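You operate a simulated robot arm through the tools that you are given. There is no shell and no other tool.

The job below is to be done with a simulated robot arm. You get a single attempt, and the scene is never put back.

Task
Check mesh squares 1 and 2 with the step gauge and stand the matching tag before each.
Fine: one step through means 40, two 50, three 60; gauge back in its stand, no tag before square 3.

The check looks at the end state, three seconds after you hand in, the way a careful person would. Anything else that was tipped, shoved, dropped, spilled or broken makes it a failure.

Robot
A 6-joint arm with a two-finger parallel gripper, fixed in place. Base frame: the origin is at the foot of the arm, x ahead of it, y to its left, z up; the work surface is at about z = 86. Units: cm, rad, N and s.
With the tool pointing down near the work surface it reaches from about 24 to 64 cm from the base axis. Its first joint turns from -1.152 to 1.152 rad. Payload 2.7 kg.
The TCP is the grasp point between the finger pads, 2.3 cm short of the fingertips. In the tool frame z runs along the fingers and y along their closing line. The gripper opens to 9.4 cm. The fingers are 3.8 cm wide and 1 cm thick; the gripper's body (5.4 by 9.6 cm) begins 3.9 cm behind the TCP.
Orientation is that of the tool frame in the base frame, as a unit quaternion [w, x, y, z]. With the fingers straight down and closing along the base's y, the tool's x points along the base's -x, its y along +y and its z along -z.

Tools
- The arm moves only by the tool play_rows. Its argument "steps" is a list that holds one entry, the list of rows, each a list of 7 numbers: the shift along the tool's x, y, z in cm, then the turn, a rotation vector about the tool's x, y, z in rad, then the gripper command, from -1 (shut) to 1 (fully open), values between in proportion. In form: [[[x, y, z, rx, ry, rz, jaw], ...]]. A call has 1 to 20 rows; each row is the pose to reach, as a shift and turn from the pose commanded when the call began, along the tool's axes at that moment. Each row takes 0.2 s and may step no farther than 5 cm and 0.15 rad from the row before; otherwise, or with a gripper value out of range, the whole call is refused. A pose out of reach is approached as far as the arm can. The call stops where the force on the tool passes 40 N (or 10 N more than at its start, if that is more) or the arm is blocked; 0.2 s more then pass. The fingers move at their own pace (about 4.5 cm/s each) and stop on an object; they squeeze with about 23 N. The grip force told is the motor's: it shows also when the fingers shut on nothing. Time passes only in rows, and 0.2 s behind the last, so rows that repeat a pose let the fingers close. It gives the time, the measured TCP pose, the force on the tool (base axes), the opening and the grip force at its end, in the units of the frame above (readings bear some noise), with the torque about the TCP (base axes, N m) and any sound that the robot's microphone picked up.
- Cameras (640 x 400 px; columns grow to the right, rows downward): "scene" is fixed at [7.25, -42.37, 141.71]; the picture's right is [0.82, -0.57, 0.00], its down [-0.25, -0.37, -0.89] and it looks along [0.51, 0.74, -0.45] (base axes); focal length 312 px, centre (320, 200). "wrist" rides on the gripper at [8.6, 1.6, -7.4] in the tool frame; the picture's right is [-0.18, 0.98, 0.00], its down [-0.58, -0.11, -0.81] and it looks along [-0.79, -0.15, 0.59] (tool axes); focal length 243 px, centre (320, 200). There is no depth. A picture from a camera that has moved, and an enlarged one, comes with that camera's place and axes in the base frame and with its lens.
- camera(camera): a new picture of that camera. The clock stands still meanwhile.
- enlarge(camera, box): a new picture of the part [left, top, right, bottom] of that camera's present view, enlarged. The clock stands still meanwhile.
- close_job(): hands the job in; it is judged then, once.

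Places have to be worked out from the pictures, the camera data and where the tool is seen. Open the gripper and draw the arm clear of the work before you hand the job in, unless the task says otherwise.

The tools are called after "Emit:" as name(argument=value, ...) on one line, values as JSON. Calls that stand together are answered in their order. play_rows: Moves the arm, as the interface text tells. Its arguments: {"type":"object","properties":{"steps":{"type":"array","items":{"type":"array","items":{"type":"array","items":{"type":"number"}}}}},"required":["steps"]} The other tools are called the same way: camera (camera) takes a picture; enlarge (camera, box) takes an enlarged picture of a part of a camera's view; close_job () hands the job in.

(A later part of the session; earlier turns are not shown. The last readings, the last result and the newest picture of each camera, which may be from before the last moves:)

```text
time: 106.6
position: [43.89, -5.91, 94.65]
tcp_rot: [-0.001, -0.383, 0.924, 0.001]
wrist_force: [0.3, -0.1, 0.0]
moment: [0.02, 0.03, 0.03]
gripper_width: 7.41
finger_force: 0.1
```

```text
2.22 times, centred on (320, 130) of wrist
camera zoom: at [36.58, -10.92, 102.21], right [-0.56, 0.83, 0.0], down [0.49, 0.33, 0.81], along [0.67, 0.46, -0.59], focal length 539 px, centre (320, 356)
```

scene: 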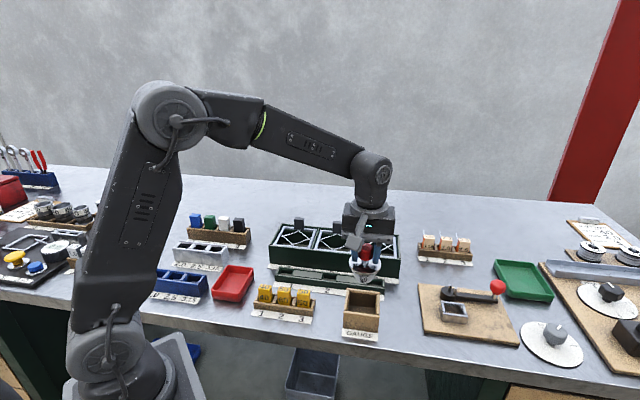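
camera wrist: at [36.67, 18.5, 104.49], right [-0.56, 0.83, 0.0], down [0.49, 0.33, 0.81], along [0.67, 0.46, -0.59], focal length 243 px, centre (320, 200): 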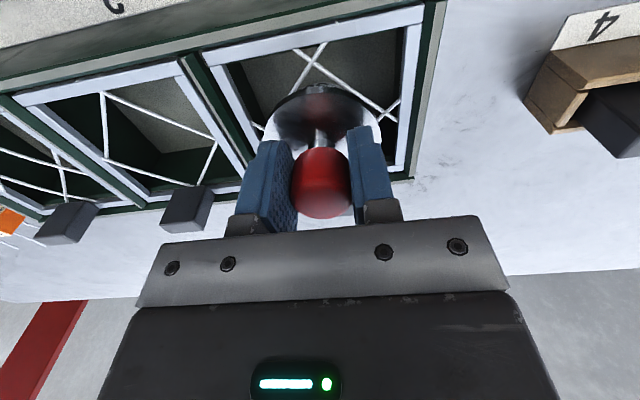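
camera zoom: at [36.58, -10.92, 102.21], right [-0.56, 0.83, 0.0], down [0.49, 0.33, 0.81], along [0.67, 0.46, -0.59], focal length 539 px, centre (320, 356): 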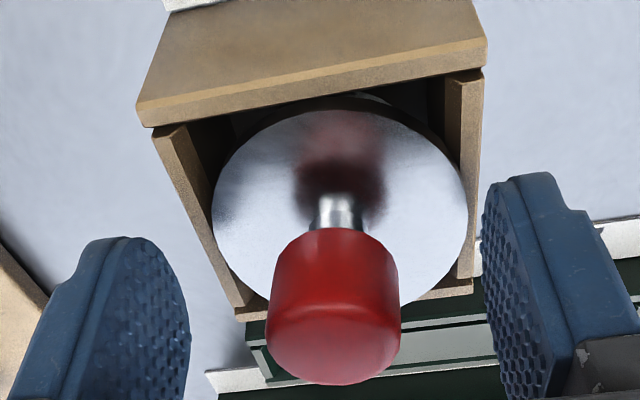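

The fingers straddle the flange with clearance. I lower 0.8 cm so that the tips reach the rim's height, just above the walls.

Emit:
play_rows(steps=[[[0, 0, 0.2, 0, 0, 0, 0.574], [0, 0, 0.4, 0, 0, 0, 0.574], [0, 0, 0.6, 0, 0, 0, 0.574], [0, 0, 0.75, 0, 0, 0, 0.574], [0, 0, 0.75, 0, 0, 0, 0.574]]])

Emit:
enlarge(camera="scene", box=[346, 280, 386, 320])

Emit:
enlarge(camera="wrist", box=[340, 80, 440, 180])

```text
time: 107.8
position: [43.84, -5.82, 94.04]
tcp_rot: [0.0, -0.382, 0.924, -0.001]
wrist_force: [-0.8, 1.0, -0.4]
moment: [-0.03, -0.04, 0.01]
gripper_width: 7.41
finger_force: 0.0
```

```text
10.00 times, centred on (366, 300) of scene
camera zoom: at [7.25, -42.37, 141.71], right [0.82, -0.57, 0.0], down [-0.25, -0.37, -0.89], along [0.51, 0.74, -0.45], focal length 3124 px, centre (-140, -800)
```

zoom: 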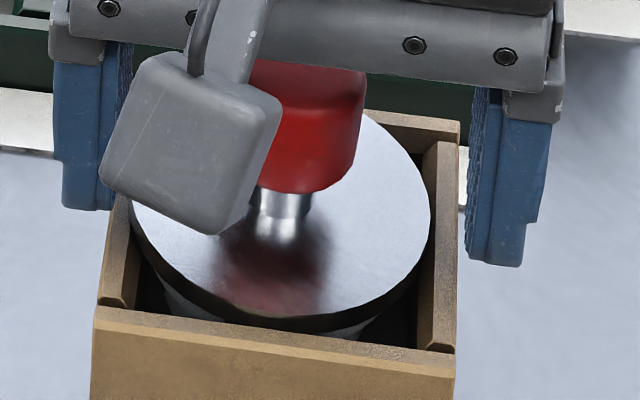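

```text
4.00 times, centred on (390, 130) of wrist
camera zoom: at [36.55, -10.84, 101.47], right [-0.56, 0.83, 0.0], down [0.49, 0.33, 0.81], along [0.67, 0.46, -0.59], focal length 970 px, centre (40, 480)
```

zoom: 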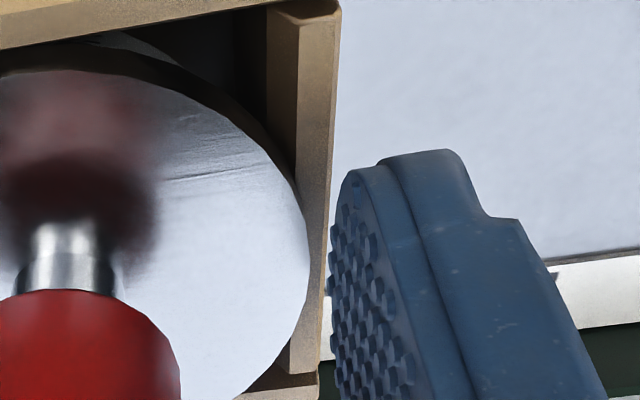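

The −s finger is just outside the rim. I lower 0.3 more and push gently toward +s in tiny increments.

Emit:
play_rows(steps=[[[0, 0, 0.1, 0, 0, 0, 0.574], [0, 0, 0.2, 0, 0, 0, 0.574], [0, 0, 0.27, 0, 0, 0, 0.574], [0, -0.05, 0.27, 0, 0, 0, 0.574], [0, -0.1, 0.27, 0, 0, 0, 0.574], [0, -0.15, 0.27, 0, 0, 0, 0.574], [0, -0.15, 0.27, 0, 0, 0, 0.574]]])

Emit:
enlarge(camera="scene", box=[346, 280, 386, 320])

Emit:
enlarge(camera="wrist", box=[340, 80, 440, 180])

```text
time: 109.4
position: [43.92, -5.87, 93.72]
tcp_rot: [-0.001, -0.383, 0.924, 0.0]
wrist_force: [0.0, 0.1, 0.4]
moment: [-0.04, -0.01, 0.0]
gripper_width: 7.43
finger_force: 0.4
```

```text
10.00 times, centred on (366, 300) of scene
camera zoom: at [7.24, -42.37, 141.71], right [0.82, -0.57, 0.0], down [-0.25, -0.37, -0.89], along [0.51, 0.74, -0.45], focal length 3124 px, centre (-140, -800)
```

zoom: 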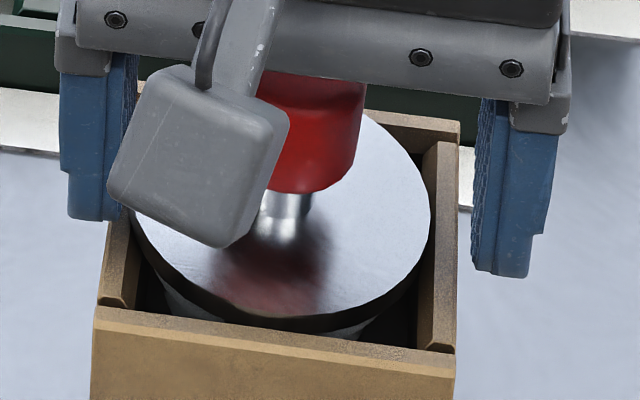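

```text
4.00 times, centred on (390, 130) of wrist
camera zoom: at [36.66, -10.93, 101.17], right [-0.56, 0.83, 0.0], down [0.49, 0.33, 0.81], along [0.67, 0.46, -0.59], focal length 970 px, centre (40, 480)
```

zoom: 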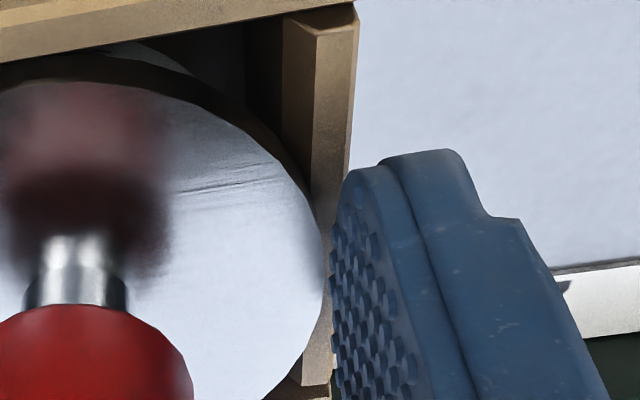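

The finger is now at the rim. I push in small increments toward +s.

Emit:
play_rows(steps=[[[0, -0.04, 0, 0, 0, 0, 0.574], [0, -0.08, 0, 0, 0, 0, 0.574], [0, -0.12, 0, 0, 0, 0, 0.574], [0, -0.12, 0, 0, 0, 0, 0.574]]])

Emit:
enlarge(camera="scene", box=[346, 280, 386, 320])

Emit:
enlarge(camera="wrist", box=[340, 80, 440, 180])

```text
time: 110.4
position: [44.08, -5.99, 93.78]
tcp_rot: [0.0, -0.383, 0.924, 0.0]
wrist_force: [-4.2, 2.1, 0.7]
moment: [0.07, 0.13, 0.07]
gripper_width: 7.62
finger_force: 2.4
```

```text
10.00 times, centred on (366, 300) of scene
camera zoom: at [7.23, -42.37, 141.71], right [0.82, -0.57, 0.0], down [-0.25, -0.37, -0.89], along [0.51, 0.74, -0.45], focal length 3124 px, centre (-140, -800)
```

zoom: 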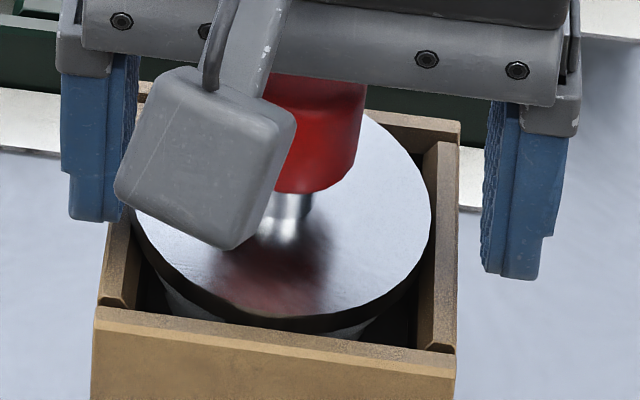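

```text
4.00 times, centred on (390, 130) of wrist
camera zoom: at [36.75, -11.01, 101.15], right [-0.56, 0.83, 0.0], down [0.49, 0.33, 0.81], along [0.67, 0.46, -0.59], focal length 970 px, centre (40, 480)
```

zoom: 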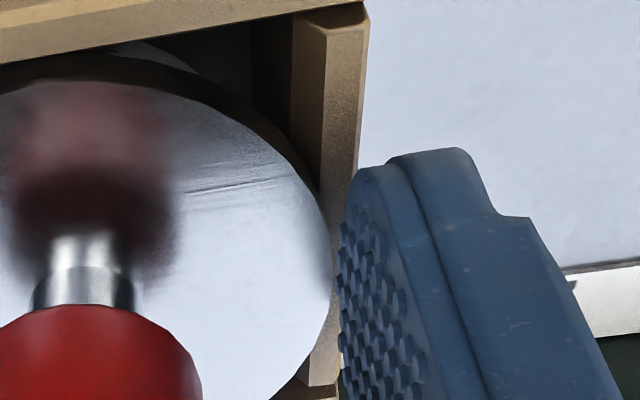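

The gauge resists: its right rim is against the right wall while its left rim rides on the left wall, so the flange should rest level on both walls and must not be gripped while tilted. I back off, rise, and turn the tool 90° so the jaws close along w. That way the gauge can level itself about that axis when set down.

Emit:
play_rows(steps=[[[0, 0.1, 0, 0, 0, 0, 0.574], [0, 0.3, 0, 0, 0, 0, 0.574], [0, 0.3, 0, 0, 0, 0, 0.574], [0, 0.3, -2, 0, 0, 0, 0.574], [0, 0.3, -5, 0, 0, 0, 0.8], [0, 0.3, -8, 0, 0, 0, 1], [0, 0.3, -10, 0, 0, 0, 1]]])

Emit:
play_rows(steps=[[[0, 0, 0, 0, 0, 0.14, 1], [0, 0, 0, 0, 0, 0.28, 1], [0, 0, 0, 0, 0, 0.42, 1], [0, 0, 0, 0, 0, 0.56, 1], [0, 0, 0, 0, 0, 0.7, 1], [0, 0, 0, 0, 0, 0.84, 1], [0, 0, 0, 0, 0, 0.98, 1], [0, 0, 0, 0, 0, 1.12, 1], [0, 0, 0, 0, 0, 1.26, 1], [0, 0, 0, 0, 0, 1.4, 1], [0, 0, 0, 0, 0, 1.5, 1], [0, 0, 0, 0, 0, 1.571, 1], [0, 0, 0, 0, 0, 1.571, 1]]])

Emit:
enlarge(camera="scene", box=[346, 280, 386, 320])

Emit:
camera(camera="wrist")

```text
time: 112.0
position: [43.96, -5.83, 103.73]
tcp_rot: [-0.001, -0.382, 0.924, 0.0]
wrist_force: [0.9, -0.1, 0.3]
moment: [-0.02, -0.03, 0.02]
gripper_width: 9.41
finger_force: 0.1
```

```text
time: 114.8
position: [43.97, -5.81, 103.71]
tcp_rot: [-0.001, 0.383, 0.924, 0.0]
wrist_force: [-1.3, -0.5, -0.7]
moment: [-0.03, -0.01, 0.0]
gripper_width: 9.38
finger_force: 0.1
```

```text
10.00 times, centred on (366, 300) of scene
camera zoom: at [7.25, -42.37, 141.71], right [0.82, -0.57, 0.0], down [-0.25, -0.37, -0.89], along [0.51, 0.74, -0.45], focal length 3124 px, centre (-140, -800)
```

zoom: 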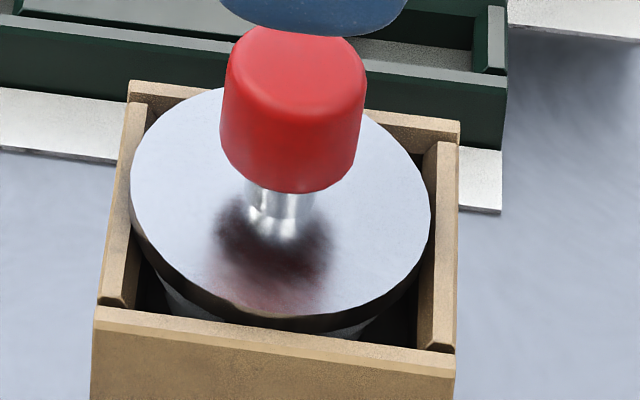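

```text
taken
camera wrist: at [38.84, 1.42, 111.2], right [0.83, 0.56, 0.0], down [0.33, -0.49, 0.81], along [0.45, -0.67, -0.59], focal length 243 px, centre (320, 200)
```

wrist: 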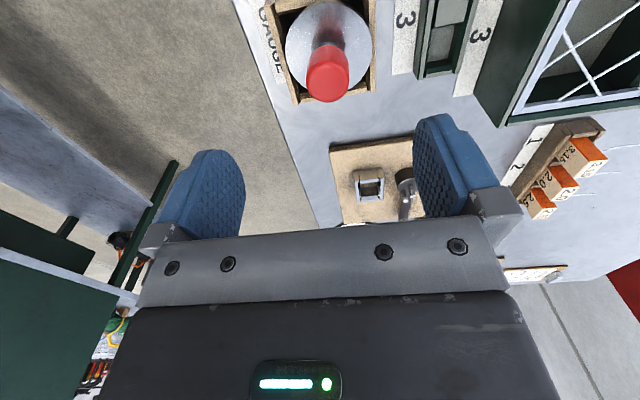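

The tool has turned (tool y now along +w). I zoom on the wrist view to align with the knob.

Emit:
enlarge(camera="wrist", box=[270, 0, 390, 120])

```text
3.33 times, centred on (330, 60) of wrist
camera zoom: at [38.84, 1.42, 111.2], right [0.83, 0.56, 0.0], down [0.33, -0.49, 0.81], along [0.45, -0.67, -0.59], focal length 809 px, centre (287, 667)
```

zoom: 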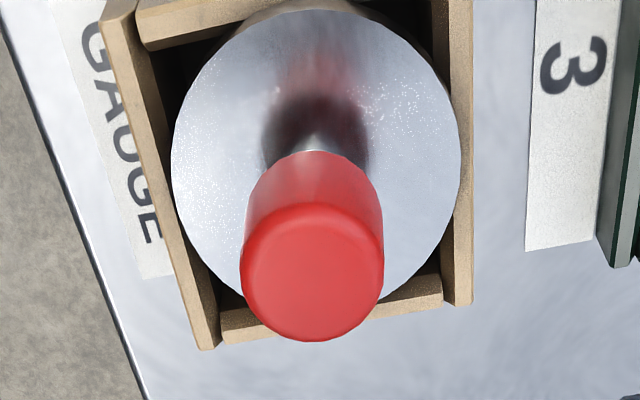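

In this view the gauge sits ≈0.6 cm to +w of the tool axis, so it was held off-centre before. I move over it (+0.6 w, −0.25 s) and descend with open jaws.

Emit:
play_rows(steps=[[[0.15, 0.35, 0, 0, 0, 0, 1], [0.25, 0.6, 0, 0, 0, 0, 1], [0.25, 0.6, 2, 0, 0, 0, 1], [0.25, 0.6, 4, 0, 0, 0, 1], [0.25, 0.6, 6, 0, 0, 0, 1], [0.25, 0.6, 7.5, 0, 0, 0, 1], [0.25, 0.6, 8.5, 0, 0, 0, 1], [0.25, 0.6, 8.9, 0, 0, 0, 1], [0.25, 0.6, 8.9, 0, 0, 0, 1]]])

Emit:
enlarge(camera="scene", box=[340, 270, 396, 330])

Emit:
enlarge(camera="wrist", box=[220, 60, 420, 220])

```text
time: 116.8
position: [44.09, -5.23, 94.91]
tcp_rot: [-0.001, 0.383, 0.924, 0.0]
wrist_force: [0.4, -0.4, 0.7]
moment: [0.0, 0.0, 0.01]
gripper_width: 9.38
finger_force: 0.2
```

```text
6.67 times, centred on (368, 300) of scene
camera zoom: at [7.25, -42.37, 141.71], right [0.82, -0.57, 0.0], down [-0.25, -0.37, -0.89], along [0.51, 0.74, -0.45], focal length 2083 px, centre (0, -467)
```

zoom: 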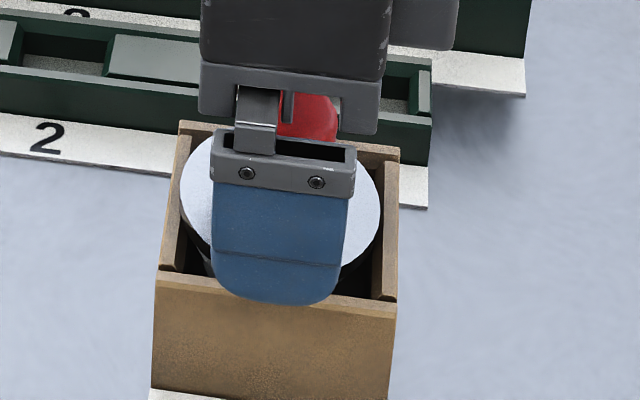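

```text
2.50 times, centred on (320, 140) of wrist
camera zoom: at [39.13, 1.98, 102.23], right [0.83, 0.56, 0.0], down [0.33, -0.49, 0.81], along [0.46, -0.67, -0.59], focal length 606 px, centre (320, 350)
```

zoom: 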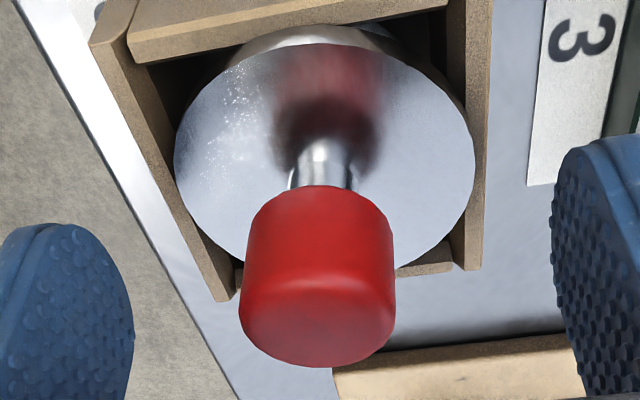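

The jaws are aligned with the knob. In this view the flange sits ≈0.3 cm too far toward the back wall, which explains the lean. I go down 0.35, close on the knob, and lift 0.5 cm.

Emit:
play_rows(steps=[[[0, 0, 0.2, 0, 0, 0, 1], [0, 0, 0.35, 0, 0, 0, 1], [0, 0, 0.35, 0, 0, 0, 0.3], [0, 0, 0.35, 0, 0, 0, -0.2], [0, 0, 0.35, 0, 0, 0, -1], [0, 0, 0.35, 0, 0, 0, -1], [0, 0, 0.35, 0, 0, 0, -1], [0, 0, 0.35, 0, 0, 0, -1], [0, 0, 0.35, 0, 0, 0, -1], [0, 0, 0.2, 0, 0, 0, -1], [0, 0, 0.05, 0, 0, 0, -1], [0, 0, -0.1, 0, 0, 0, -1], [0, 0, -0.25, 0, 0, 0, -1], [0, 0, -0.35, 0, 0, 0, -1], [0, 0, -0.35, 0, 0, 0, -1]]])

Emit:
enlarge(camera="scene", box=[346, 280, 386, 320])

Emit:
enlarge(camera="wrist", box=[220, 60, 420, 220])

```text
time: 120.0
position: [44.19, -5.19, 95.14]
tcp_rot: [0.0, 0.382, 0.924, 0.0]
wrist_force: [-0.1, -0.7, -3.8]
moment: [0.0, 0.02, 0.01]
gripper_width: 2.96
finger_force: 22.7
```

```text
10.00 times, centred on (366, 300) of scene
camera zoom: at [7.25, -42.38, 141.71], right [0.82, -0.57, 0.0], down [-0.25, -0.37, -0.89], along [0.51, 0.74, -0.45], focal length 3124 px, centre (-140, -800)
```

zoom: 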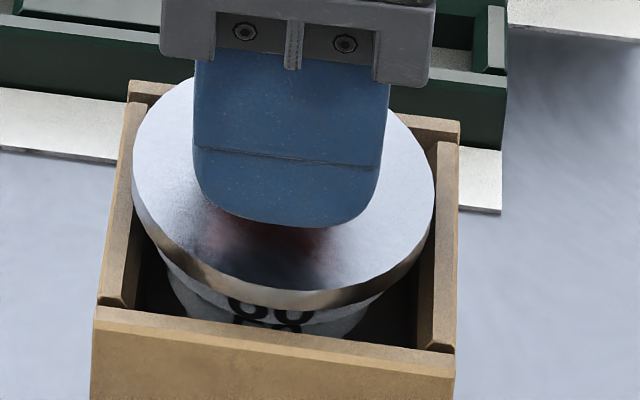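

```text
2.50 times, centred on (320, 140) of wrist
camera zoom: at [39.14, 1.95, 102.64], right [0.83, 0.56, 0.0], down [0.33, -0.49, 0.81], along [0.46, -0.67, -0.59], focal length 606 px, centre (320, 350)
```

zoom: 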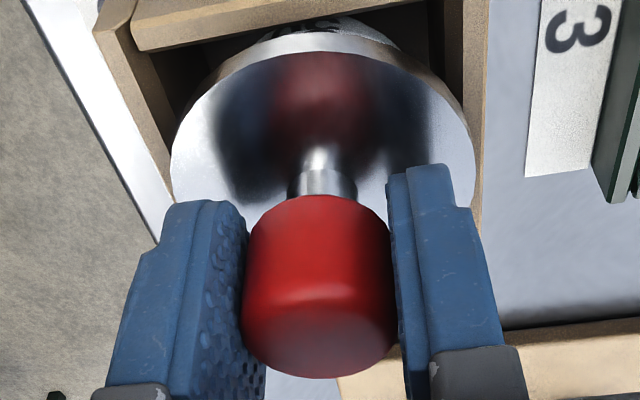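

The gauge is held, still tilted a little about the jaw axis, so it can level on the walls. I shift 0.27 toward −w and lower in tiny steps.

Emit:
play_rows(steps=[[[0, -0.1, 0, 0, 0, 0, -1], [0, -0.2, 0, 0, 0, 0, -1], [0, -0.27, 0, 0, 0, 0, -1], [0, -0.27, 0.1, 0, 0, 0, -1], [0, -0.27, 0.2, 0, 0, 0, -1], [0, -0.27, 0.3, 0, 0, 0, -1], [0, -0.27, 0.4, 0, 0, 0, -1], [0, -0.27, 0.4, 0, 0, 0, -1]]])

Emit:
enlarge(camera="scene", box=[346, 280, 386, 320])

Emit:
enlarge(camera="wrist", box=[220, 60, 420, 220])

```text
time: 121.8
position: [43.94, -5.31, 94.65]
tcp_rot: [0.001, 0.383, 0.924, 0.001]
wrist_force: [0.0, -0.2, -2.0]
moment: [0.0, -0.01, 0.0]
gripper_width: 2.91
finger_force: 23.3
```

```text
10.00 times, centred on (366, 300) of scene
camera zoom: at [7.25, -42.38, 141.71], right [0.82, -0.57, 0.0], down [-0.25, -0.37, -0.89], along [0.51, 0.74, -0.45], focal length 3124 px, centre (-140, -800)
```

zoom: 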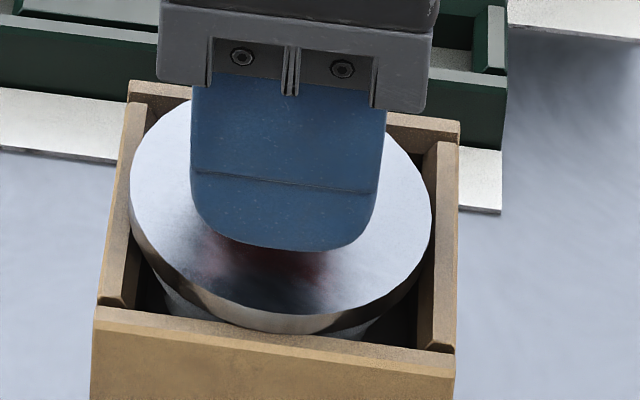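

```text
2.50 times, centred on (320, 140) of wrist
camera zoom: at [38.96, 1.8, 102.19], right [0.83, 0.56, 0.0], down [0.33, -0.49, 0.81], along [0.46, -0.67, -0.59], focal length 606 px, centre (320, 350)
```

zoom: 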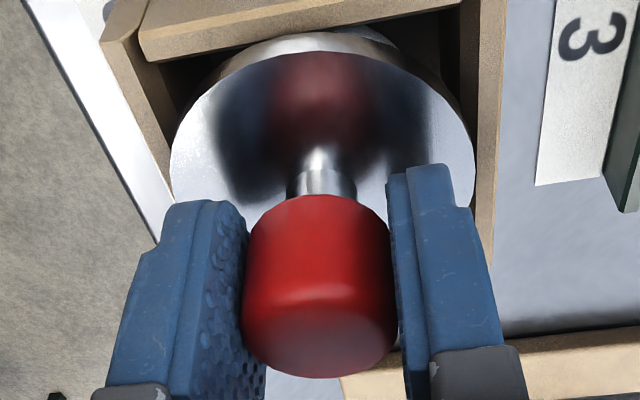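

The flange is better centred between front and back walls now. I continue lowering to contact.

Emit:
play_rows(steps=[[[0, 0, 0.08, 0, 0, 0, -1], [0, 0, 0.16, 0, 0, 0, -1], [0, 0, 0.16, 0, 0, 0, -1]]])

Emit:
enlarge(camera="scene", box=[346, 280, 386, 320])

```text
time: 122.6
position: [44.14, -5.36, 94.64]
tcp_rot: [0.001, 0.383, 0.924, 0.001]
wrist_force: [1.1, 0.7, 4.9]
moment: [-0.14, 0.09, -0.02]
gripper_width: 2.91
finger_force: 22.7
```

```text
10.00 times, centred on (366, 300) of scene
camera zoom: at [7.24, -42.37, 141.71], right [0.82, -0.57, 0.0], down [-0.25, -0.37, -0.89], along [0.51, 0.74, -0.45], focal length 3124 px, centre (-140, -800)
```

zoom: 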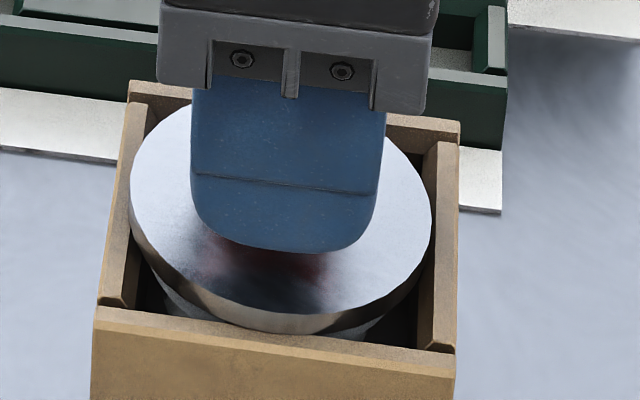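

Contact now comes from the front wall (moment says w≈−2). I take the same zoom as at the start, to compare the gauge's place with its original one.

Emit:
enlarge(camera="scene", box=[330, 270, 400, 350])

Emit:
enlarge(camera="wrist", box=[250, 60, 350, 160])

Emit:
enlarge(camera="wrist", box=[330, 50, 430, 150])

```text
5.00 times, centred on (365, 310) of scene
camera zoom: at [7.24, -42.37, 141.71], right [0.82, -0.57, 0.0], down [-0.25, -0.37, -0.89], along [0.51, 0.74, -0.45], focal length 1562 px, centre (95, -350)
```

zoom: 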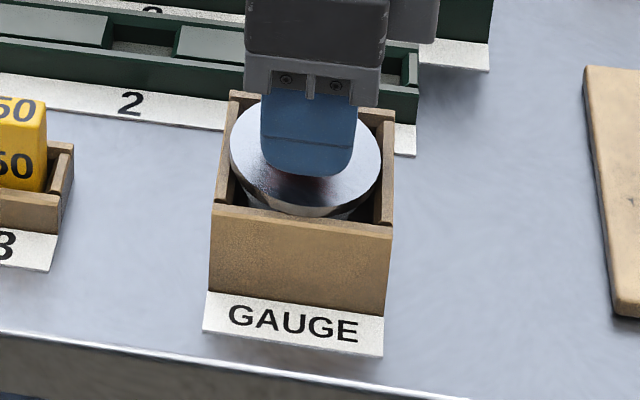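

```text
4.00 times, centred on (300, 110) of wrist
camera zoom: at [38.99, 1.84, 102.07], right [0.83, 0.56, 0.0], down [0.33, -0.49, 0.81], along [0.46, -0.67, -0.59], focal length 970 px, centre (400, 560)
```

zoom: 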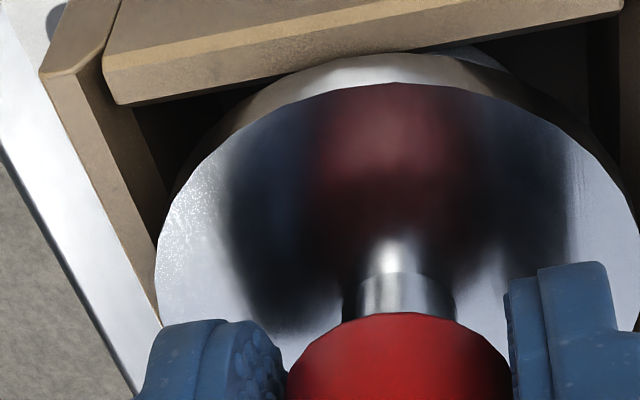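

```text
4.00 times, centred on (380, 100) of wrist
camera zoom: at [38.99, 1.84, 102.07], right [0.83, 0.56, 0.0], down [0.33, -0.49, 0.81], along [0.46, -0.67, -0.59], focal length 970 px, centre (80, 600)
```

zoom: 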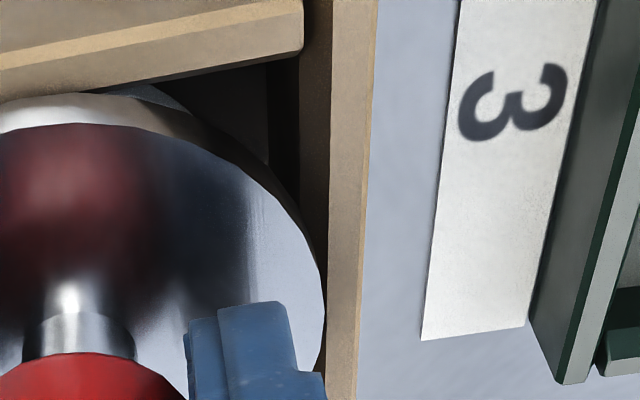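

The flange now looks to be between all four walls, with the foot touching the floor. I release gently and look.

Emit:
play_rows(steps=[[[0, 0, -0.05, 0, 0, 0, -1], [0, 0, -0.05, 0, 0, 0, -0.3], [0, 0, -0.05, 0, 0, 0, 0.0], [0, 0, -0.05, 0, 0, 0, 0.4], [0, 0, -0.05, 0, 0, 0, 0.8], [0, 0, -0.05, 0, 0, 0, 1], [0, 0, -0.05, 0, 0, 0, 1], [0, 0, -3, 0, 0, 0, 1], [0, 0, -6, 0, 0, 0, 1], [0, 0, -9, 0, 0, 0, 1], [0, 0, -9, 0, 0, 0, 1]]])

Emit:
enlarge(camera="scene", box=[330, 270, 400, 350])

Emit:
enlarge(camera="scene", box=[346, 280, 386, 320])

Emit:
enlarge(camera="wrist", box=[270, 0, 390, 120])

```text
time: 125.0
position: [44.0, -5.52, 103.6]
tcp_rot: [0.0, 0.383, 0.924, 0.0]
wrist_force: [0.4, -0.3, -0.5]
moment: [0.01, 0.01, 0.0]
gripper_width: 9.41
finger_force: 0.0
```

```text
5.00 times, centred on (365, 310) of scene
camera zoom: at [7.25, -42.37, 141.71], right [0.82, -0.57, 0.0], down [-0.25, -0.37, -0.89], along [0.51, 0.74, -0.45], focal length 1562 px, centre (95, -350)
```

zoom: 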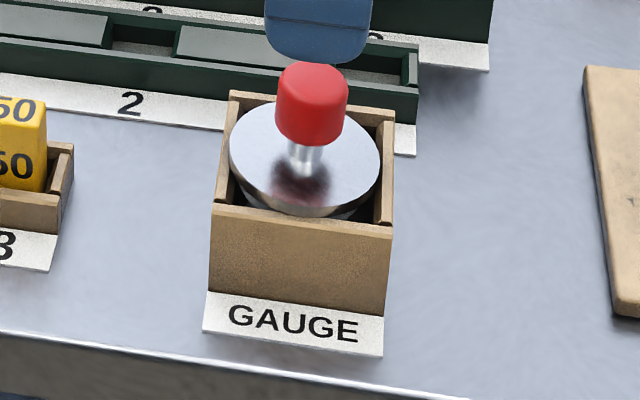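

```text
10.00 times, centred on (366, 300) of scene
camera zoom: at [7.25, -42.37, 141.71], right [0.82, -0.57, 0.0], down [-0.25, -0.37, -0.89], along [0.51, 0.74, -0.45], focal length 3124 px, centre (-140, -800)
```

zoom: 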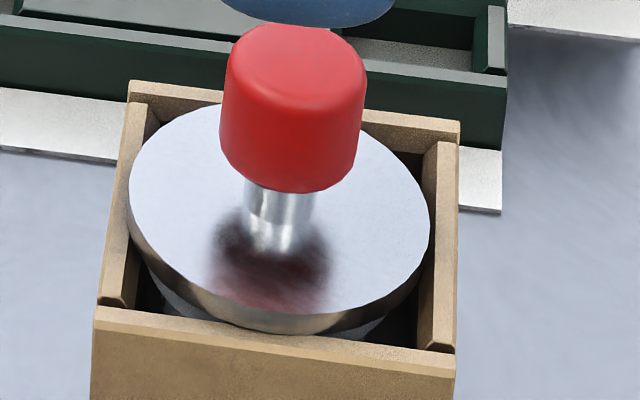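

```text
3.33 times, centred on (330, 60) of wrist
camera zoom: at [38.99, 1.78, 111.06], right [0.83, 0.56, 0.0], down [0.33, -0.49, 0.81], along [0.46, -0.67, -0.59], focal length 809 px, centre (287, 667)
```

zoom: 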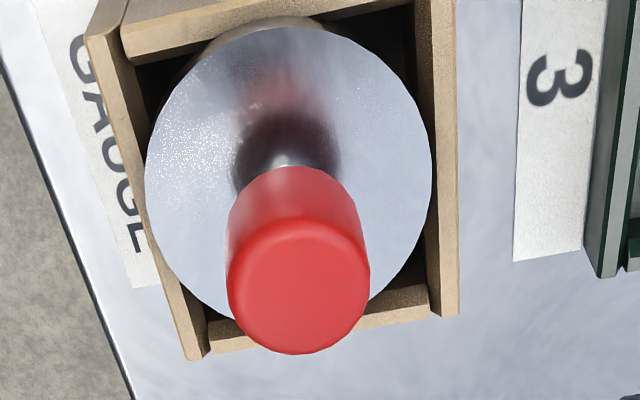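

The gauge is in the stand but slightly off: compared with the start it is ≈0.15 cm toward −s and −w, so two rims ride up and it leans about 2°. I regrip along w, lift slightly and shift it back to the original spot.

Emit:
play_rows(steps=[[[0, 0.08, 2, 0, 0, 0, 1], [0, 0.08, 4, 0, 0, 0, 1], [0, 0.08, 6, 0, 0, 0, 1], [0, 0.08, 8, 0, 0, 0, 1], [0, 0.08, 8.9, 0, 0, 0, 1], [0, 0.08, 9.05, 0, 0, 0, 1], [0, 0.08, 9.05, 0, 0, 0, 0.3], [0, 0.08, 9.05, 0, 0, 0, -0.2], [0, 0.08, 9.05, 0, 0, 0, -1], [0, 0.08, 9.05, 0, 0, 0, -1], [0, 0.08, 9.05, 0, 0, 0, -1], [0, 0.08, 9.05, 0, 0, 0, -1], [0, 0.08, 9.05, 0, 0, 0, -1], [0, 0.08, 8.9, 0, 0, 0, -1], [0, 0.08, 8.75, 0, 0, 0, -1], [0, 0.08, 8.6, 0, 0, 0, -1], [0, 0.08, 8.45, 0, 0, 0, -1], [0, 0.08, 8.45, 0, 0, 0, -1]]])

Emit:
enlarge(camera="scene", box=[346, 280, 386, 320])

Emit:
enlarge(camera="wrist", box=[220, 60, 420, 220])

```text
time: 128.8
position: [44.07, -5.29, 95.07]
tcp_rot: [0.0, 0.382, 0.924, 0.0]
wrist_force: [0.1, -0.7, -2.8]
moment: [0.03, -0.02, -0.02]
gripper_width: 2.92
finger_force: 22.6
```

```text
10.00 times, centred on (366, 300) of scene
camera zoom: at [7.25, -42.37, 141.71], right [0.82, -0.57, 0.0], down [-0.25, -0.37, -0.89], along [0.51, 0.74, -0.45], focal length 3124 px, centre (-140, -800)
```

zoom: 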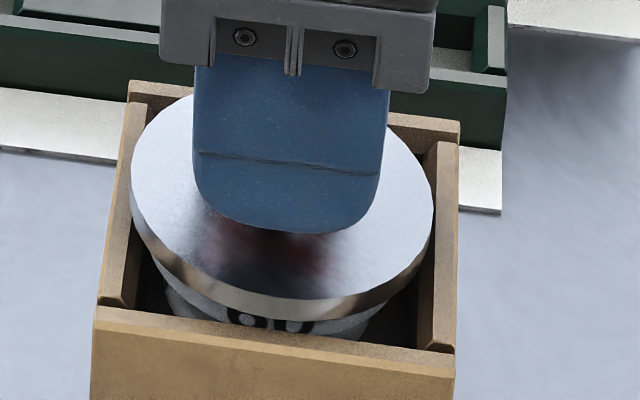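

```text
2.50 times, centred on (320, 140) of wrist
camera zoom: at [39.03, 1.83, 102.63], right [0.83, 0.56, 0.0], down [0.33, -0.49, 0.81], along [0.46, -0.67, -0.59], focal length 606 px, centre (320, 350)
```

zoom: 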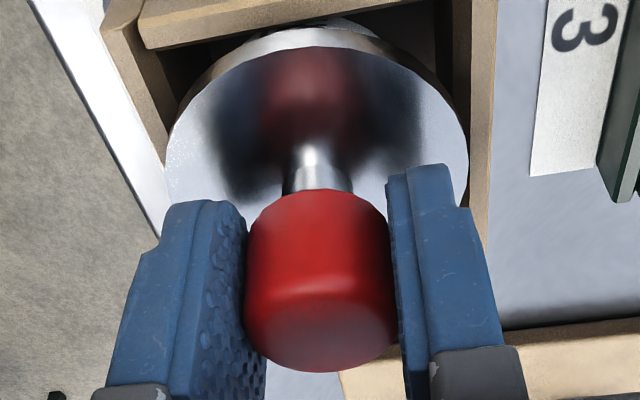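

Held and lifted. I shift about +0.12 s and +0.12 w, then lower in tiny steps while reading the moment.

Emit:
play_rows(steps=[[[-0.06, 0.06, 0, 0, 0, 0, -1], [-0.12, 0.12, 0, 0, 0, 0, -1], [-0.12, 0.12, 0.1, 0, 0, 0, -1], [-0.12, 0.12, 0.2, 0, 0, 0, -1], [-0.12, 0.12, 0.3, 0, 0, 0, -1], [-0.12, 0.12, 0.4, 0, 0, 0, -1], [-0.12, 0.12, 0.4, 0, 0, 0, -1]]])

Emit:
enlarge(camera="scene", box=[346, 280, 386, 320])

Emit:
enlarge(camera="wrist", box=[220, 60, 420, 220])

```text
time: 130.4
position: [44.2, -5.33, 94.78]
tcp_rot: [0.0, 0.383, 0.924, 0.0]
wrist_force: [-3.0, 3.6, 1.4]
moment: [-0.02, 0.01, 0.01]
gripper_width: 2.93
finger_force: 23.1
```

```text
10.00 times, centred on (366, 300) of scene
camera zoom: at [7.23, -42.37, 141.71], right [0.82, -0.57, 0.0], down [-0.25, -0.37, -0.89], along [0.51, 0.74, -0.45], focal length 3124 px, centre (-140, -800)
```

zoom: 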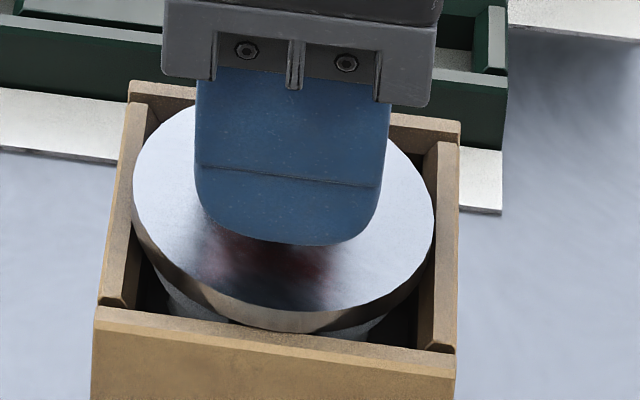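

```text
2.50 times, centred on (320, 140) of wrist
camera zoom: at [39.13, 1.87, 102.21], right [0.83, 0.56, 0.0], down [0.33, -0.49, 0.81], along [0.46, -0.67, -0.59], focal length 606 px, centre (320, 350)
```

zoom: 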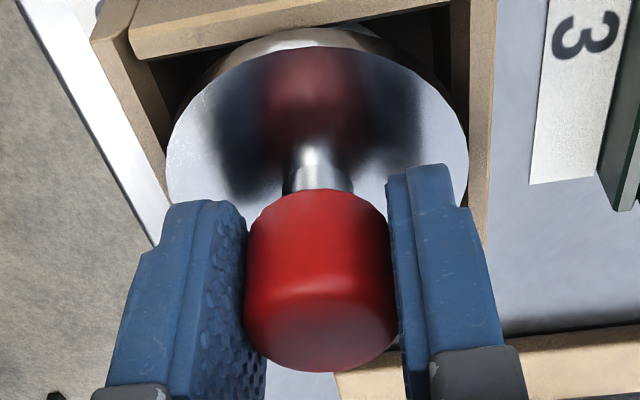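

The tilted right rim catches the right wall's edge. I lift, rotate the tool 2° about w to level the flange, and look.

Emit:
play_rows(steps=[[[0, 0, -0.15, 0, 0, 0, -1], [0, 0, -0.3, 0, 0, 0, -1], [0, 0, -0.45, 0, 0, 0, -1], [0.03, 0, -0.45, 0, -0.02, 0, -1], [0.05, 0, -0.45, 0, -0.037, 0, -1], [0.05, 0, -0.45, 0, -0.037, 0, -1]]])

Emit:
enlarge(camera="scene", box=[346, 280, 386, 320])

Emit:
enlarge(camera="wrist", box=[220, 60, 420, 220])

```text
time: 131.8
position: [44.18, -5.23, 95.14]
tcp_rot: [0.018, 0.383, 0.924, -0.008]
wrist_force: [-0.1, 0.3, -3.1]
moment: [-0.01, 0.06, 0.02]
gripper_width: 2.94
finger_force: 23.0
```

```text
10.00 times, centred on (366, 300) of scene
camera zoom: at [7.25, -42.38, 141.71], right [0.82, -0.57, 0.0], down [-0.25, -0.37, -0.89], along [0.51, 0.74, -0.45], focal length 3124 px, centre (-140, -800)
```

zoom: 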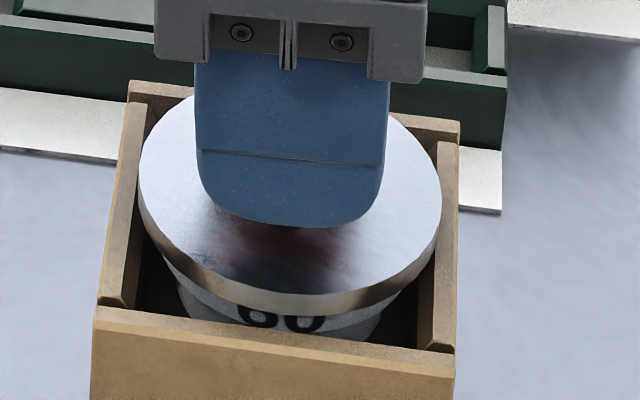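

```text
2.50 times, centred on (320, 140) of wrist
camera zoom: at [38.97, 2.09, 102.32], right [0.83, 0.56, 0.01], down [0.31, -0.47, 0.83], along [0.47, -0.68, -0.56], focal length 606 px, centre (320, 350)
```

zoom: 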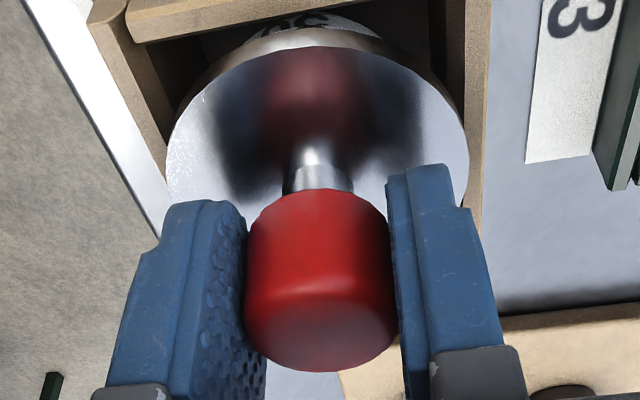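

To be sure the gauge is gripped truly upright, I will stand it briefly on the free table area to the right, where its flat foot levels it, and regrip it there. First I restore the vertical tool and lift out.

Emit:
play_rows(steps=[[[0, 0, 0, 0, 0.02, 0, -1], [0, 0, 0, 0, 0.037, 0, -1], [0, 0, -0.3, 0, 0.037, 0, -1], [0, 0, -0.8, 0, 0.037, 0, -1], [0, 0, -1.4, 0, 0.037, 0, -1], [0, 0, -2.0, 0, 0.037, 0, -1], [0, 0, -2.7, 0, 0.037, 0, -1], [0, 0, -3.4, 0, 0.037, 0, -1], [0, 0, -4.1, 0, 0.037, 0, -1], [0, 0, -4.8, 0, 0.037, 0, -1], [0, 0, -5.4, 0, 0.037, 0, -1], [0, 0, -5.8, 0, 0.037, 0, -1], [0, 0, -6.0, 0, 0.037, 0, -1], [0, 0, -6.0, 0, 0.037, 0, -1]]])

Emit:
camera(camera="scene")

Emit:
camera(camera="wrist")

```text
time: 134.8
position: [43.93, -5.12, 101.19]
tcp_rot: [0.0, 0.382, 0.924, 0.0]
wrist_force: [0.1, 1.1, -2.0]
moment: [0.0, -0.01, -0.01]
gripper_width: 2.94
finger_force: 22.9
```

```text
taken
```

scene: 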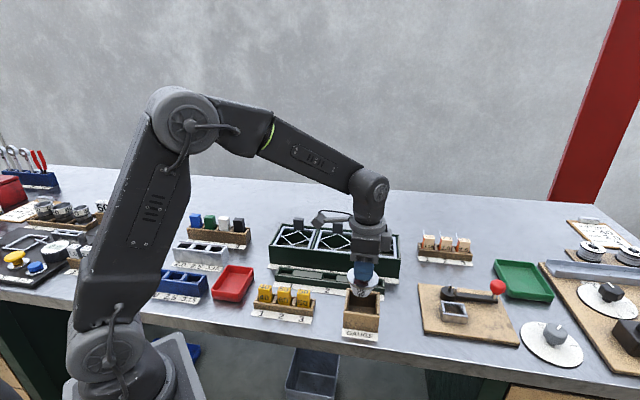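

```text
taken
camera wrist: at [38.9, 2.04, 108.66], right [0.83, 0.56, 0.0], down [0.33, -0.49, 0.81], along [0.46, -0.67, -0.59], focal length 243 px, centre (320, 200)
```

wrist: 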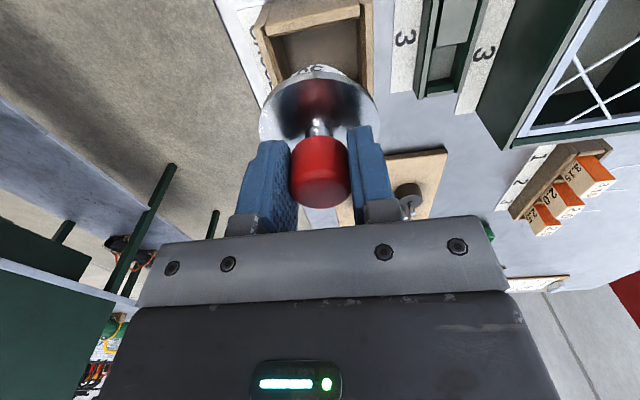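

The area between the stand and the board (s≈43, w≈30) is free. I carry the gauge there slowly and lower it most of the way.

Emit:
play_rows(steps=[[[-0.2, 0.1, 0, 0, 0, 0, -1], [-0.7, 0.25, 0, 0, 0, 0, -1], [-1.4, 0.45, 0, 0, 0, 0, -1], [-2.2, 0.7, 0, 0, 0, 0, -1], [-3.0, 0.95, 0, 0, 0, 0, -1], [-3.8, 1.2, 0, 0, 0, 0, -1], [-4.6, 1.45, 0, 0, 0, 0, -1], [-5.4, 1.7, 0, 0, 0, 0, -1], [-6.2, 1.95, 0, 0, 0, 0, -1], [-7.0, 2.2, 0, 0, 0, 0, -1], [-7.7, 2.35, 0, 0, 0, 0, -1], [-8.1, 2.45, 0, 0, 0, 0, -1], [-8.3, 2.5, 0, 0, 0, 0, -1], [-8.3, 2.5, 0, 0, 0, 0, -1]]])

Emit:
play_rows(steps=[[[0, 0, 0.2, 0, 0, 0, -1], [0, 0, 0.6, 0, 0, 0, -1], [0, 0, 1.1, 0, 0, 0, -1], [0, 0, 1.7, 0, 0, 0, -1], [0, 0, 2.3, 0, 0, 0, -1], [0, 0, 2.9, 0, 0, 0, -1], [0, 0, 3.5, 0, 0, 0, -1], [0, 0, 4.1, 0, 0, 0, -1], [0, 0, 4.7, 0, 0, 0, -1], [0, 0, 5.3, 0, 0, 0, -1], [0, 0, 5.9, 0, 0, 0, -1], [0, 0, 6.4, 0, 0, 0, -1], [0, 0, 6.8, 0, 0, 0, -1], [0, 0, 7.0, 0, 0, 0, -1], [0, 0, 7.0, 0, 0, 0, -1]]])

Emit:
enlarge(camera="scene", box=[350, 250, 430, 330])

```text
time: 137.8
position: [51.63, -9.13, 101.22]
tcp_rot: [0.0, 0.383, 0.924, -0.001]
wrist_force: [-0.3, -0.1, -3.5]
moment: [0.02, -0.05, 0.01]
gripper_width: 2.92
finger_force: 22.8
```

```text
time: 141.0
position: [51.69, -9.31, 94.23]
tcp_rot: [0.001, 0.382, 0.924, 0.0]
wrist_force: [-2.8, 0.3, 4.7]
moment: [-0.01, 0.22, -0.01]
gripper_width: 2.91
finger_force: 22.9
```

```text
5.00 times, centred on (390, 290) of scene
camera zoom: at [7.23, -42.37, 141.71], right [0.82, -0.57, 0.0], down [-0.25, -0.37, -0.89], along [0.51, 0.74, -0.45], focal length 1562 px, centre (-30, -250)
```

zoom: 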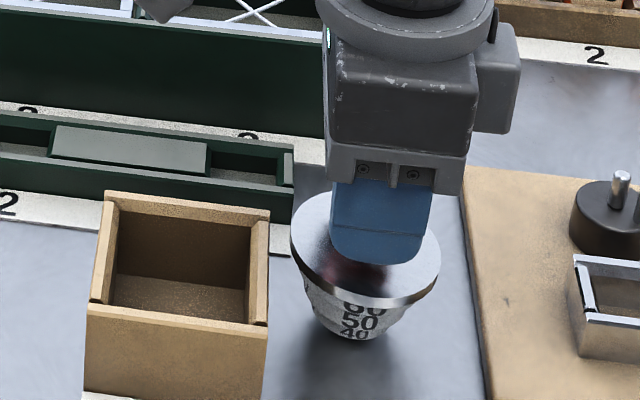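

The gauge's foot is on the table. I release it so that it stands level, keeping the jaws around the knob, and check.

Emit:
play_rows(steps=[[[0, 0, 0, 0, 0, 0, -0.3], [0, 0, 0, 0, 0, 0, -0.1], [0, 0, 0, 0, 0, 0, 0.2], [0, 0, 0, 0, 0, 0, 0.2], [0, 0, 0, 0, 0, 0, 0.2]]])

Emit:
enlarge(camera="scene", box=[350, 250, 430, 330])

Emit:
enlarge(camera="wrist", box=[220, 40, 420, 220])

```text
time: 142.2
position: [51.61, -9.31, 94.19]
tcp_rot: [0.0, 0.383, 0.924, 0.0]
wrist_force: [-0.5, -0.4, -0.4]
moment: [-0.03, -0.02, 0.02]
gripper_width: 5.63
finger_force: 0.1
```

```text
5.00 times, centred on (390, 290) of scene
camera zoom: at [7.25, -42.37, 141.71], right [0.82, -0.57, 0.0], down [-0.25, -0.37, -0.89], along [0.51, 0.74, -0.45], focal length 1562 px, centre (-30, -250)
```

zoom: 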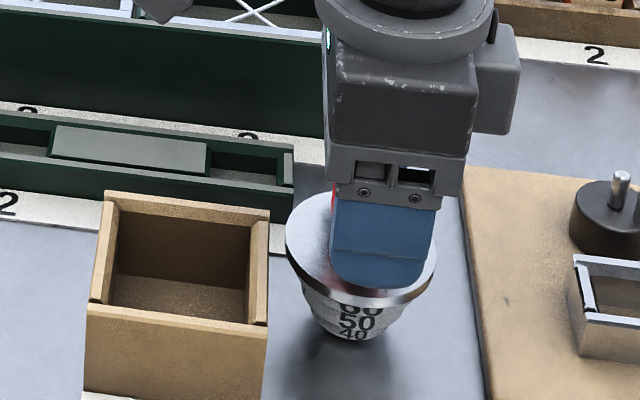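

```text
2.22 times, centred on (320, 130) of wrist
camera zoom: at [46.57, -2.06, 101.61], right [0.83, 0.56, 0.0], down [0.33, -0.49, 0.81], along [0.46, -0.67, -0.59], focal length 539 px, centre (320, 356)
```

zoom: 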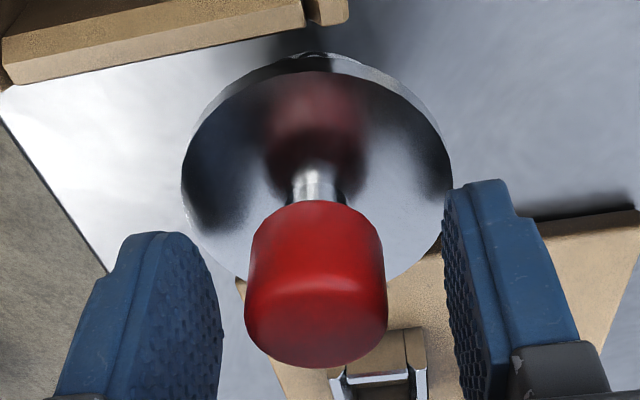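

The gauge stands upright on the table. I lower 0.6 cm for a fuller hold and regrip it.

Emit:
play_rows(steps=[[[0, 0, 0.2, 0, 0, 0, 0.2], [0, 0, 0.4, 0, 0, 0, 0.2], [0, 0, 0.6, 0, 0, 0, 0.2], [0, 0, 0.6, 0, 0, 0, 0.2], [0, 0, 0.6, 0, 0, 0, -0.2], [0, 0, 0.6, 0, 0, 0, -1], [0, 0, 0.6, 0, 0, 0, -1], [0, 0, 0.6, 0, 0, 0, -1], [0, 0, 0.6, 0, 0, 0, -1]]])

Emit:
enlarge(camera="scene", box=[350, 250, 430, 330])

Emit:
enlarge(camera="wrist", box=[220, 40, 420, 220])

```text
time: 144.2
position: [51.54, -9.26, 93.74]
tcp_rot: [0.001, 0.383, 0.924, 0.001]
wrist_force: [0.0, -0.7, 0.6]
moment: [-0.07, -0.02, -0.01]
gripper_width: 2.96
finger_force: 23.4
```

```text
5.00 times, centred on (390, 290) of scene
camera zoom: at [7.24, -42.38, 141.71], right [0.82, -0.57, 0.0], down [-0.25, -0.37, -0.89], along [0.51, 0.74, -0.45], focal length 1562 px, centre (-30, -250)
```

zoom: 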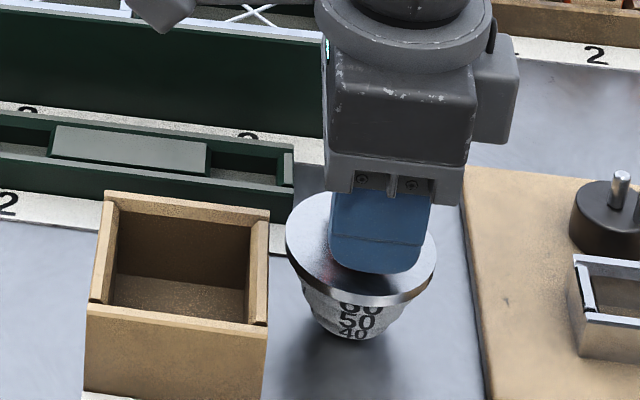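

```text
2.22 times, centred on (320, 130) of wrist
camera zoom: at [46.62, -2.06, 101.1], right [0.83, 0.56, 0.0], down [0.33, -0.49, 0.81], along [0.46, -0.67, -0.59], focal length 539 px, centre (320, 356)
```

zoom: 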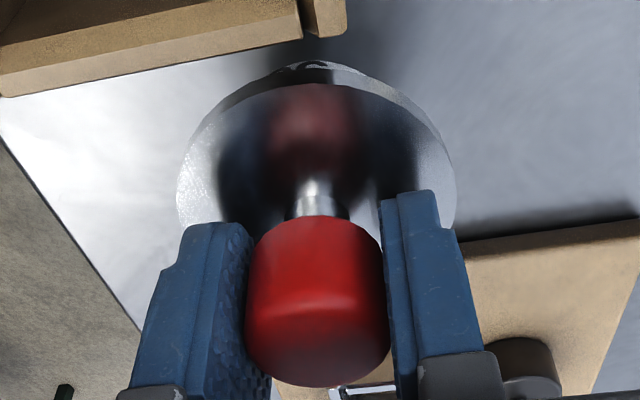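

The gauge is gripped upright. With the stand empty now, I measure its inner edges precisely at the same zoom used before.

Emit:
enlarge(camera="scene", box=[346, 280, 386, 320])

Emit:
enlarge(camera="scene", box=[345, 286, 369, 302])

Emit:
enlarge(camera="scene", box=[362, 286, 386, 302])

```text
10.00 times, centred on (366, 300) of scene
camera zoom: at [7.24, -42.38, 141.71], right [0.82, -0.57, 0.0], down [-0.25, -0.37, -0.89], along [0.51, 0.74, -0.45], focal length 3124 px, centre (-140, -800)
```

zoom: 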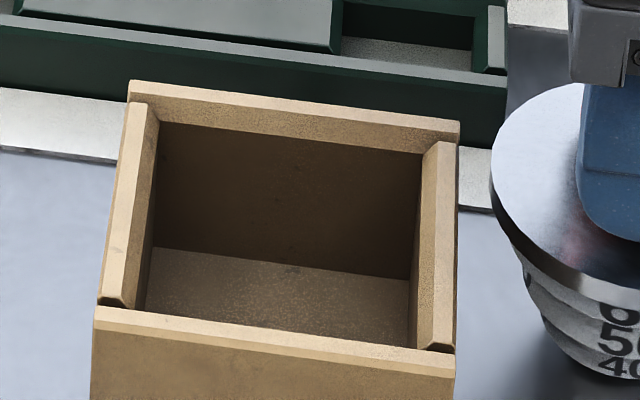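

```text
16.00 times, centred on (357, 294) of scene
camera zoom: at [7.24, -42.38, 141.71], right [0.82, -0.57, 0.0], down [-0.25, -0.37, -0.89], along [0.51, 0.74, -0.45], focal length 4999 px, centre (-272, -1304)
```

zoom: 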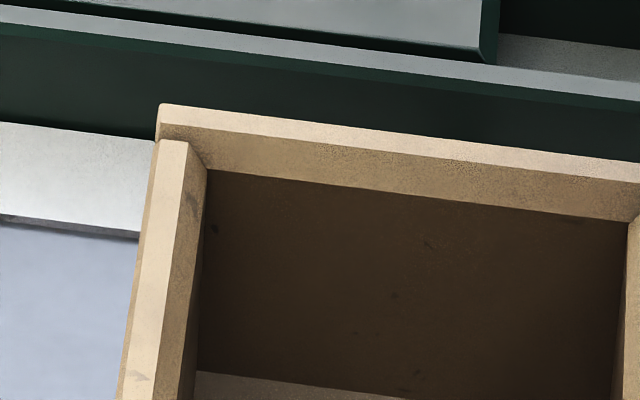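

```text
16.00 times, centred on (374, 294) of scene
camera zoom: at [7.24, -42.38, 141.71], right [0.82, -0.57, 0.0], down [-0.25, -0.37, -0.89], along [0.51, 0.74, -0.45], focal length 4999 px, centre (-544, -1304)
```

zoom: 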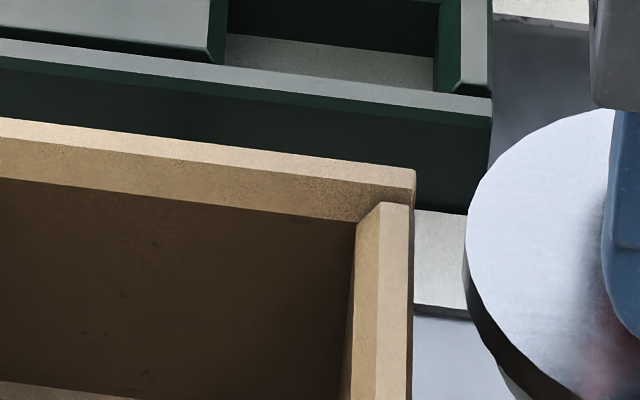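

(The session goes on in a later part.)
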